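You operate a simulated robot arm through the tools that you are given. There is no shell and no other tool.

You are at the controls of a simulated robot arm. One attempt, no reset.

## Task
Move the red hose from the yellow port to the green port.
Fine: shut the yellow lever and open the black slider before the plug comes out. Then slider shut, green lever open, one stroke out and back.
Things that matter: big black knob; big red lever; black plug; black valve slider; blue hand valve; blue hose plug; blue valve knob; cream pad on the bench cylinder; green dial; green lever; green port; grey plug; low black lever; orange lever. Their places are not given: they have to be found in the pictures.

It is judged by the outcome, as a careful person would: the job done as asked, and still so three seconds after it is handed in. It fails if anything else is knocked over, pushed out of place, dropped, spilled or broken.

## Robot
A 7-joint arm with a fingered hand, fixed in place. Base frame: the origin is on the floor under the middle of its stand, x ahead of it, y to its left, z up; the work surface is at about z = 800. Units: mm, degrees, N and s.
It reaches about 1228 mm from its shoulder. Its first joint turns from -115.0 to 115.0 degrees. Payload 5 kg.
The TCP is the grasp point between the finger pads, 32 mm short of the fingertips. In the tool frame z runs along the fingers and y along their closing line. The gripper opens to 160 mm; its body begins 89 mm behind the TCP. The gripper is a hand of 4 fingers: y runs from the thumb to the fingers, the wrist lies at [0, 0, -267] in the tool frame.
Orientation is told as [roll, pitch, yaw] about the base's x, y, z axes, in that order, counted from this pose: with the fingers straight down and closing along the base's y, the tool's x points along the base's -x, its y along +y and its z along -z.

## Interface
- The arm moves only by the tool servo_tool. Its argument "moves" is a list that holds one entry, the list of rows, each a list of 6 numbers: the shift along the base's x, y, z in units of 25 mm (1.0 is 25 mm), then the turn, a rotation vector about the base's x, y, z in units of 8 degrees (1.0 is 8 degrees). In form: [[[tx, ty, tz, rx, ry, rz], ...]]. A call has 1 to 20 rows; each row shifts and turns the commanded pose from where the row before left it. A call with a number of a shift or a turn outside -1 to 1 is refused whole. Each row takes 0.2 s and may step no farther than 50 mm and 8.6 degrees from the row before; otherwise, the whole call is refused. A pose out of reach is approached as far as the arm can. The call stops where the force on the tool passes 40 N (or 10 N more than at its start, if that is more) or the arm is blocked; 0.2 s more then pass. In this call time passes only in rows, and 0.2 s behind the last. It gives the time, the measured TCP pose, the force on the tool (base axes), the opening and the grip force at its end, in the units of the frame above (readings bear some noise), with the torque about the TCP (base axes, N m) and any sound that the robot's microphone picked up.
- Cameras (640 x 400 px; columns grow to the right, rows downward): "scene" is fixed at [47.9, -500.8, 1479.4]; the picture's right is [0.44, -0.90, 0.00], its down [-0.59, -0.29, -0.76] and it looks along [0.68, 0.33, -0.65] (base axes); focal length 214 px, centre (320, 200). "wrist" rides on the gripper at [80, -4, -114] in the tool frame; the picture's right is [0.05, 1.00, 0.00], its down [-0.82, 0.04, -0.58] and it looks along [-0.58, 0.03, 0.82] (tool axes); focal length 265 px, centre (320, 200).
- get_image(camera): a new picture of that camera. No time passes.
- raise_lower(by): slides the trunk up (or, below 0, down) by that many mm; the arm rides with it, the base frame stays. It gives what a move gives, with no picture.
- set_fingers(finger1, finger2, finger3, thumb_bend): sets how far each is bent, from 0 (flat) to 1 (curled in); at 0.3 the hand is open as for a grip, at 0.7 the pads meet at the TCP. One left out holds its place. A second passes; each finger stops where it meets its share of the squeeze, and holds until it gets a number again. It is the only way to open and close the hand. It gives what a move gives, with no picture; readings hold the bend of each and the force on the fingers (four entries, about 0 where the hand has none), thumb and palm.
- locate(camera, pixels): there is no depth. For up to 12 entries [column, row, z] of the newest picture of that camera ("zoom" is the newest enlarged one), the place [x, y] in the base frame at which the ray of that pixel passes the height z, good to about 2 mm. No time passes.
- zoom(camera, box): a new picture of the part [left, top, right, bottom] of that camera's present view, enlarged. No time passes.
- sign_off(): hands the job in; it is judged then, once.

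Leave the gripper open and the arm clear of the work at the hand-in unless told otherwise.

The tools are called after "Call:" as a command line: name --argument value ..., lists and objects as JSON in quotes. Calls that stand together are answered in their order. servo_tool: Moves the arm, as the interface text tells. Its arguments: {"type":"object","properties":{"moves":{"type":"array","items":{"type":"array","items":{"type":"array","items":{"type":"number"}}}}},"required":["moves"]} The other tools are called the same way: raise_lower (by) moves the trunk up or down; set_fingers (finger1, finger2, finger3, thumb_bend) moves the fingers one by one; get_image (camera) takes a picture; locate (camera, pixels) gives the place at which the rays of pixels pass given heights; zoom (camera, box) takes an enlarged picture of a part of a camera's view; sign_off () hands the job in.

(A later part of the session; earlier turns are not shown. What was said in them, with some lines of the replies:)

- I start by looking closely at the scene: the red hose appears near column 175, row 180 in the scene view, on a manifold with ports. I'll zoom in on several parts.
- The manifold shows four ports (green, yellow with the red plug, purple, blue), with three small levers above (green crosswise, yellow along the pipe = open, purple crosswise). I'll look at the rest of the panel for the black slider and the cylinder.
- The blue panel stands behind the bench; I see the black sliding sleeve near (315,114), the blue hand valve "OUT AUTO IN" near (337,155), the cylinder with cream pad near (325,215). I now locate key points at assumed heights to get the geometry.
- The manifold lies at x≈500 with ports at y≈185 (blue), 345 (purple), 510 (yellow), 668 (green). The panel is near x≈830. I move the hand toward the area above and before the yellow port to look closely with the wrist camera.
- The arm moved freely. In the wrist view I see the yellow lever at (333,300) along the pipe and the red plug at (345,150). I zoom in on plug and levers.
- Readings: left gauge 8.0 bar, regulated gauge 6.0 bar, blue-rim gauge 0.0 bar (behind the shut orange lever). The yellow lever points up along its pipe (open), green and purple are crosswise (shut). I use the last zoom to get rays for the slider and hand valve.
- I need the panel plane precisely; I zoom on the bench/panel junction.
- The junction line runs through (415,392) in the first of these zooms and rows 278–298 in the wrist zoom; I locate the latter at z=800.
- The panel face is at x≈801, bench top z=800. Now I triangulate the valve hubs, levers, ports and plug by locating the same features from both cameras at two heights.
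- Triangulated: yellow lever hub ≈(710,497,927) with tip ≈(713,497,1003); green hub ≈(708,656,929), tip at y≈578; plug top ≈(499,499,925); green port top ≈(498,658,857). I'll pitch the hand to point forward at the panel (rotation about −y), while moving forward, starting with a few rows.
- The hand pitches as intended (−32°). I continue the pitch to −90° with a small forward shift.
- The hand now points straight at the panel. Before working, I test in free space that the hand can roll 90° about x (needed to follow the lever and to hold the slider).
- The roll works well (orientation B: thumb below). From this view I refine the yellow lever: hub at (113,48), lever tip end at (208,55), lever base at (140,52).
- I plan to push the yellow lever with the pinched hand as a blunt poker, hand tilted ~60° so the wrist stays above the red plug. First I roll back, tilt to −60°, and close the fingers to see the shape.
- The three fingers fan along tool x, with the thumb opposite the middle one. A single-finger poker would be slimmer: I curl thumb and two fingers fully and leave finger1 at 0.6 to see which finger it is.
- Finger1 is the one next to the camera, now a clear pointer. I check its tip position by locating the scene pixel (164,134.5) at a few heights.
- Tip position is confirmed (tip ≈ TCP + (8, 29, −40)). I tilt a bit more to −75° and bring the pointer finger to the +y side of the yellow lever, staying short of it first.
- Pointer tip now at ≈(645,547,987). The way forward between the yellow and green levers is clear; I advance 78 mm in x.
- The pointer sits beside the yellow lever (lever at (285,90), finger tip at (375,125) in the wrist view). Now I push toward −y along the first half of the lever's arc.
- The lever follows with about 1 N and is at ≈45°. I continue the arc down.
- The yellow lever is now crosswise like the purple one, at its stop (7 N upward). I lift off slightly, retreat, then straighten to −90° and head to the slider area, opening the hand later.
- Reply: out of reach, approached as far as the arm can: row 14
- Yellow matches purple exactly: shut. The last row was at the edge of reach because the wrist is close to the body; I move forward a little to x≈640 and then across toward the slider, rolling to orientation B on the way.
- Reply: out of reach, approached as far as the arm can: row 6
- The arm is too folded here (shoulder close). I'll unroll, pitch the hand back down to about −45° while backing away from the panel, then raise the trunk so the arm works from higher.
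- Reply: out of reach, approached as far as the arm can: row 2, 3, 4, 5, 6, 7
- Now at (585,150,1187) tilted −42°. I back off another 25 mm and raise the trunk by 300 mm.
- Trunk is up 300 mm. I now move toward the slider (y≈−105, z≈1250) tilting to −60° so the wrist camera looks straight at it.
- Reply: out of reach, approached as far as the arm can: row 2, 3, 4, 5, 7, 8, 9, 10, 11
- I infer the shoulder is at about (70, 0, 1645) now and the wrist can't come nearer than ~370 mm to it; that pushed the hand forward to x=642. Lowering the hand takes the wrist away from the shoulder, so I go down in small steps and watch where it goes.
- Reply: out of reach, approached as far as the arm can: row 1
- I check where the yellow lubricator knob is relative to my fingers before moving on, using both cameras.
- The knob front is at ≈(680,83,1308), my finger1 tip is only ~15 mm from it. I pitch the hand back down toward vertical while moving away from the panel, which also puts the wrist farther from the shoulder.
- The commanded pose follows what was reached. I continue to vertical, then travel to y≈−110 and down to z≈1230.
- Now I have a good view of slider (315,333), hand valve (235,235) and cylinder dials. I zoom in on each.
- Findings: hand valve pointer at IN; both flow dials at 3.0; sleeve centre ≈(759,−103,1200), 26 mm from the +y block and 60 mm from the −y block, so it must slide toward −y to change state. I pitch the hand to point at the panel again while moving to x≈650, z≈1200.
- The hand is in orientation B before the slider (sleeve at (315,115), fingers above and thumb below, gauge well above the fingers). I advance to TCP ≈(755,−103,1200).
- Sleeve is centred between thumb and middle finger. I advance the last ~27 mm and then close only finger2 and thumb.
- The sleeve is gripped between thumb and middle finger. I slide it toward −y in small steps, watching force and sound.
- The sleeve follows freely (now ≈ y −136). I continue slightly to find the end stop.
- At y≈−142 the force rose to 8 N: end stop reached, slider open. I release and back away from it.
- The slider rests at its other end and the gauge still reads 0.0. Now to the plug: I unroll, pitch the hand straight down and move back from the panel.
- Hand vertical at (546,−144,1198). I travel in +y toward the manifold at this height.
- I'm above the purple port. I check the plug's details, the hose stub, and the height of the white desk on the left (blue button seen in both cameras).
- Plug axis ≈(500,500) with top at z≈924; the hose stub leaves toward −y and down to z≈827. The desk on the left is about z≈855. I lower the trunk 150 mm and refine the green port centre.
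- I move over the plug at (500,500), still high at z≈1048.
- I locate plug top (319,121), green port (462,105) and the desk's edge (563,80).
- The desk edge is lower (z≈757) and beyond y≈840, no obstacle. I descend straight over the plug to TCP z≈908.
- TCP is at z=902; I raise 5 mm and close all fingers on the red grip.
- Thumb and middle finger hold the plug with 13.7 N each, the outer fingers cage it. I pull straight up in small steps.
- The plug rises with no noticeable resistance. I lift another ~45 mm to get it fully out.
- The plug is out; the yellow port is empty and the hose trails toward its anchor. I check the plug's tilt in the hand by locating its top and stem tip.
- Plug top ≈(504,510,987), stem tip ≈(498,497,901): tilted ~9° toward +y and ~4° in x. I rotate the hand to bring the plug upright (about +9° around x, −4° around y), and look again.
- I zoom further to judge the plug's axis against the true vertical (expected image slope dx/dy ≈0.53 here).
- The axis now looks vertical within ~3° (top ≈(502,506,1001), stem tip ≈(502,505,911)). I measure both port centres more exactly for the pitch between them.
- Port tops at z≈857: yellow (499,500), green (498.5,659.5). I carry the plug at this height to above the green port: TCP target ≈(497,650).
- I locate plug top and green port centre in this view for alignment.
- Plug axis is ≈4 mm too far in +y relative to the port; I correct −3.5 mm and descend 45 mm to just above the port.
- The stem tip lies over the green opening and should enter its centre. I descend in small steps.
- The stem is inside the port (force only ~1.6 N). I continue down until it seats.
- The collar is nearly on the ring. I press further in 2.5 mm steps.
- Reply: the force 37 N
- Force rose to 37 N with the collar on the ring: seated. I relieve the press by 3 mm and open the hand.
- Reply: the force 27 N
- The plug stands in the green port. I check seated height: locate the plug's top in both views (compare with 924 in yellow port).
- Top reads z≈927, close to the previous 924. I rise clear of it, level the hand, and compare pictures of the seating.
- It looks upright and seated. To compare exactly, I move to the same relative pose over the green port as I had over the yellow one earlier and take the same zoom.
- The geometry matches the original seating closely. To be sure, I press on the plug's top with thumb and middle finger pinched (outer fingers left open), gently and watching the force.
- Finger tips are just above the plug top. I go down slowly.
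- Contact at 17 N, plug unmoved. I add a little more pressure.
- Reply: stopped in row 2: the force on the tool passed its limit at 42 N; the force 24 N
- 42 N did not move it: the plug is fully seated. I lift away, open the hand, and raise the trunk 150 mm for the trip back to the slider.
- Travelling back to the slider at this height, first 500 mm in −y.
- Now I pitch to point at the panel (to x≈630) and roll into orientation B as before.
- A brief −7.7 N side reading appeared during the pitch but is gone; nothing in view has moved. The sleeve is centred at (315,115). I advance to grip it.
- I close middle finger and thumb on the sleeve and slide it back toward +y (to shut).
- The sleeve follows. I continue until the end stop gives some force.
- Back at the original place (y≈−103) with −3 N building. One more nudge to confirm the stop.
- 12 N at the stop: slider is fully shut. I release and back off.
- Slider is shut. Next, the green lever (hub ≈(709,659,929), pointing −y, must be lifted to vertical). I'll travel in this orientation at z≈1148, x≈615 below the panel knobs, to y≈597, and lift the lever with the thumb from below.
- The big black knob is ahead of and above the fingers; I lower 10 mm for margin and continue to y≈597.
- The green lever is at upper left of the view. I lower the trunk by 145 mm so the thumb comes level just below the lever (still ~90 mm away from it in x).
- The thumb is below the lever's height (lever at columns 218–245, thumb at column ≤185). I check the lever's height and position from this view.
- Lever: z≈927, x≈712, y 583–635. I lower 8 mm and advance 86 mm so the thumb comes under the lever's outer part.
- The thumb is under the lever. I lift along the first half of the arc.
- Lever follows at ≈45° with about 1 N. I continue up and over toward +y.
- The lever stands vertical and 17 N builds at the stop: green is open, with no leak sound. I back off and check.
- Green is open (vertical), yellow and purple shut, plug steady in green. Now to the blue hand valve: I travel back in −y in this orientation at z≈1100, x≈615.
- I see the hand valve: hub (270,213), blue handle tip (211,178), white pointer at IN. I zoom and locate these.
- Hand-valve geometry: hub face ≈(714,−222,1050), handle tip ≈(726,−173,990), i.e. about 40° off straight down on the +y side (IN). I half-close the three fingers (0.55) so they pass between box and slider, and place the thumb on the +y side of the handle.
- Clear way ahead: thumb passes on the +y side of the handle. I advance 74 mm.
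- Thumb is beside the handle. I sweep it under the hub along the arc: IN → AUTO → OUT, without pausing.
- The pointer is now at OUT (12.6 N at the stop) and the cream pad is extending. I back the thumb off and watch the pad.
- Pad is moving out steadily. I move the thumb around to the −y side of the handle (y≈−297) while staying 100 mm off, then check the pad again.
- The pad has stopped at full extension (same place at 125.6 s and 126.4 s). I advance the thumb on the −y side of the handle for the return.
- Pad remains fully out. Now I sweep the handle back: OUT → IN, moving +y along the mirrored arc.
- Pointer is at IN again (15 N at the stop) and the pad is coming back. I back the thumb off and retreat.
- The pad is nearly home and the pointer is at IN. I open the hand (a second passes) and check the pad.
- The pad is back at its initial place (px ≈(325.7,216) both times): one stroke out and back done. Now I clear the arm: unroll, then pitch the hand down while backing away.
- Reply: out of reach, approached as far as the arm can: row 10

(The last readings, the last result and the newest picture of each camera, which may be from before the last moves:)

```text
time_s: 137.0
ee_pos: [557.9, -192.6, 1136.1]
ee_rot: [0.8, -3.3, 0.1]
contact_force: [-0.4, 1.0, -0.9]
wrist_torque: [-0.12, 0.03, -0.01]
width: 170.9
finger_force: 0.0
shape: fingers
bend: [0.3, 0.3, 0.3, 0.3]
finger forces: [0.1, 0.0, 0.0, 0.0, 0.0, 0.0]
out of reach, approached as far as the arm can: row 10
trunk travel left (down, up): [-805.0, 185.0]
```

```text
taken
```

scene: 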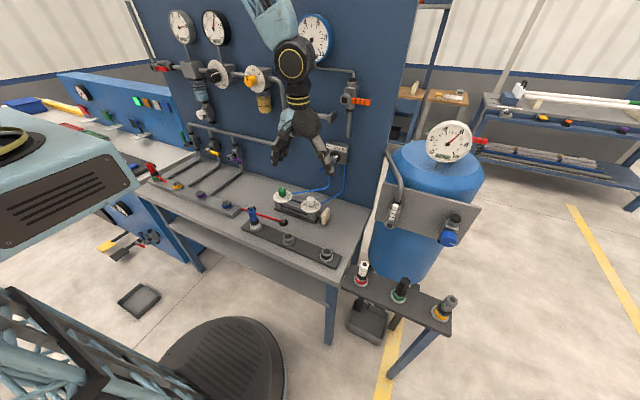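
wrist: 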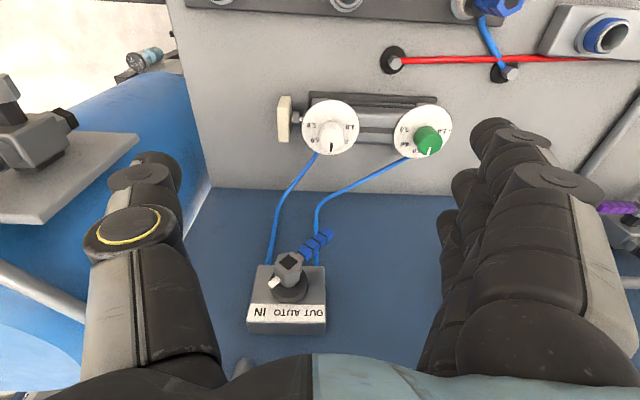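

The hand is vertical and clear. I raise it further and move to a neutral place, then inspect the final state.

Call:
servo_tool --moves '[[[0, 0.3, 0.9, 0, 0.3, 0], [0, 0.5, 0.9, 0, 0, 0], [0, 0.8, 0.9, 0, 0, 0], [0, 1, 0.9, 0, 0, 0], [0, 1, 0.9, 0, 0, 0], [0, 1, 0.9, 0, 0, 0], [0, 1, 0.9, 0, 0, 0], [0, 1, 0.9, 0, 0, 0], [0, 1, 0.9, 0, 0, 0], [0, 1, 0.5, 0, 0, 0], [0, 1, 0, 0, 0, 0], [0, 1, 0, 0, 0, 0]]]'

Call:
get_image --camera "scene"

Call:
zoom --camera "scene" --box '[130, 120, 290, 220]'

Call:
zoom --camera "scene" --box '[260, 80, 400, 240]'

Call:
zoom --camera "scene" --box '[140, 0, 340, 120]'

Call:
get_image --camera "wrist"

```text
time_s: 139.6
ee_pos: [556.4, 66.2, 1352.2]
ee_rot: [1.0, -1.0, -0.2]
contact_force: [-1.1, -0.2, 0.5]
wrist_torque: [0.02, -0.03, -0.02]
width: 170.9
finger_force: 0.1
shape: fingers
bend: [0.3, 0.3, 0.3, 0.3]
finger forces: [0.0, 0.0, 0.1, 0.0, 0.0, 0.1]
trunk travel left (down, up): [-805.0, 185.0]
```

```text
taken
```

scene: 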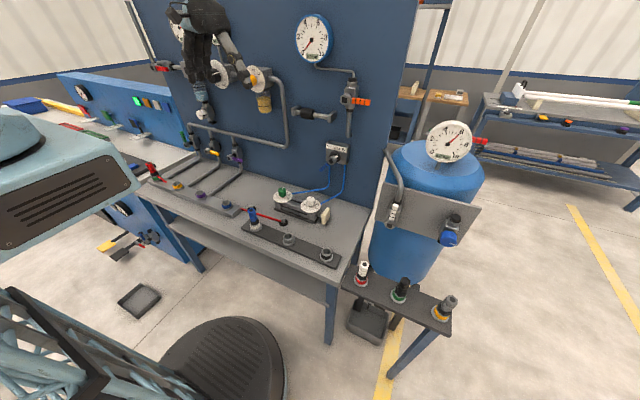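

```text
4.00 times, centred on (210, 170) of scene
```

zoom: 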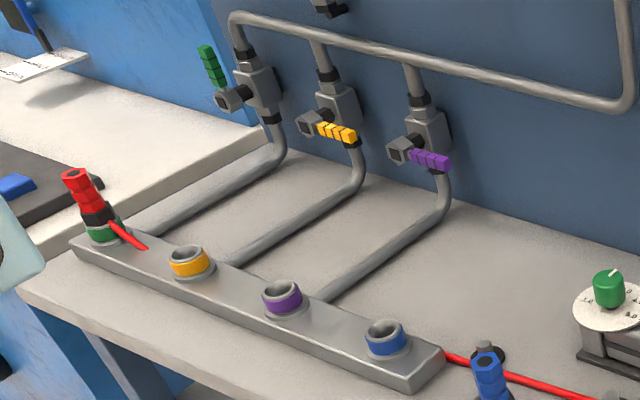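

```text
2.50 times, centred on (330, 160) of scene
```

zoom: 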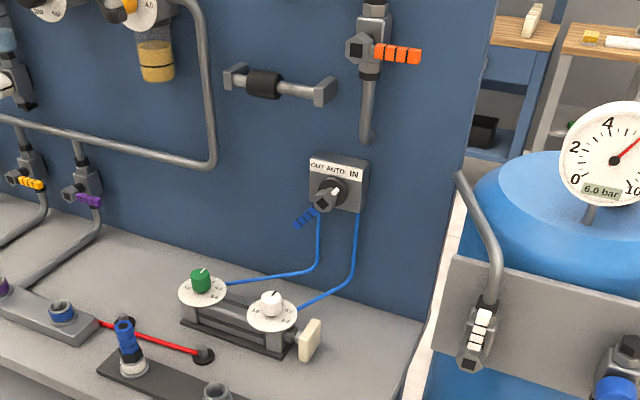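

```text
3.20 times, centred on (240, 60) of scene
```

zoom: 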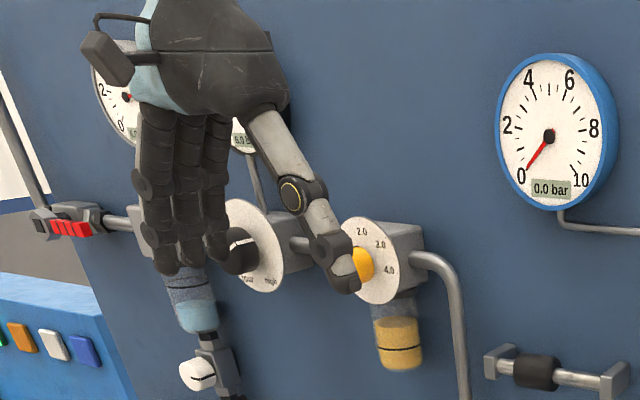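

```text
taken
```

wrist: 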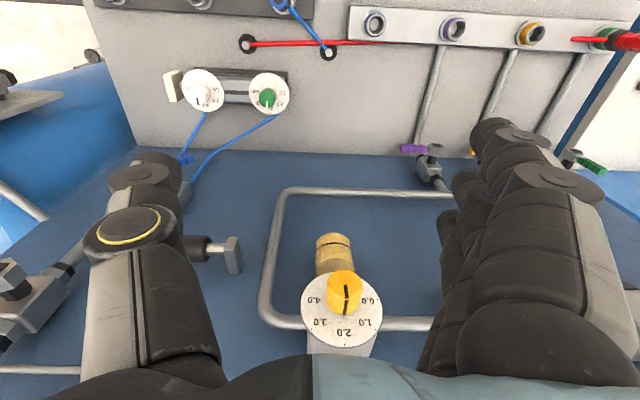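

Final state reads as asked: plug upright in the green port, green lever open, yellow shut, slider back at its shut end, hand valve at IN, cream pad retracted, nothing else disturbed. I raise the open hand a bit more to be clear of the work.

Call:
servo_tool --moves '[[[-0.2, 0.3, 0.8, 0, 0, 0], [-0.2, 0.3, 0.8, 0, 0, 0], [0, 0.3, 0.8, 0, 0, 0]]]'

Call:
zoom --camera "scene" --box '[130, 0, 390, 240]'

Call:
get_image --camera "wrist"

```text
time_s: 140.4
ee_pos: [545.9, 91.5, 1410.1]
ee_rot: [1.1, -0.9, -0.1]
contact_force: [0.3, -0.3, 0.7]
wrist_torque: [-0.03, -0.04, 0.03]
width: 171.0
finger_force: 0.2
shape: fingers
bend: [0.3, 0.3, 0.3, 0.3]
finger forces: [0.0, 0.0, 0.0, 0.0, 0.1, 0.1]
trunk travel left (down, up): [-805.0, 185.0]
```

```text
1.67 times, centred on (260, 120) of scene
```

zoom: 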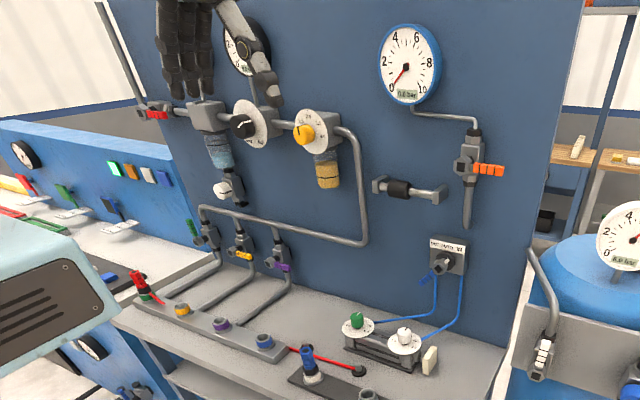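

```text
taken
```

wrist: 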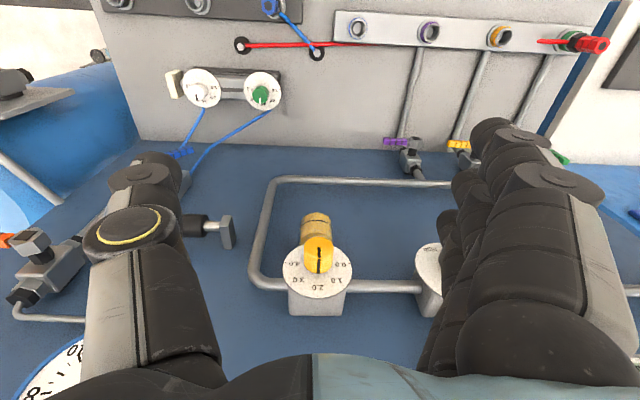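

Everything checks out: the plug is in green, the levers and slider are as asked, the cylinder has done one stroke and is home, and the hand is open and clear. I hand the job in.

Call:
sign_off

```text
The job is handed in.
```

The red hose is now plugged into the green port, and I've handed the job in. I did the steps in the order you gave:

1. **Yellow lever:** turned crosswise to its stop, so it is shut.
2. **Black slider, open:** moved to its −y end stop before the plug came out.
3. **Plug:** pulled from the yellow port and pushed into the green one. I then pressed on it with about 42 N and it didn't move.
4. **Black slider, shut:** moved back to its starting end stop.
5. **Green lever:** lifted to vertical, so it is open. The microphone picked up no leak sound.
6. **Stroke:** I turned the blue hand valve to OUT and the cream pad extended fully. Turned back to IN, the pad returned to its starting place.

I couldn't measure whether the hose was vented before the plug came out, because its gauge sits behind the orange lever, which is shut and which I left alone. With the yellow lever shut and the slider open, the plug came out with almost no force.

In the last pictures nothing else looked moved. The hand is open and clear of the work. The trunk is about 155 mm higher than where it started.
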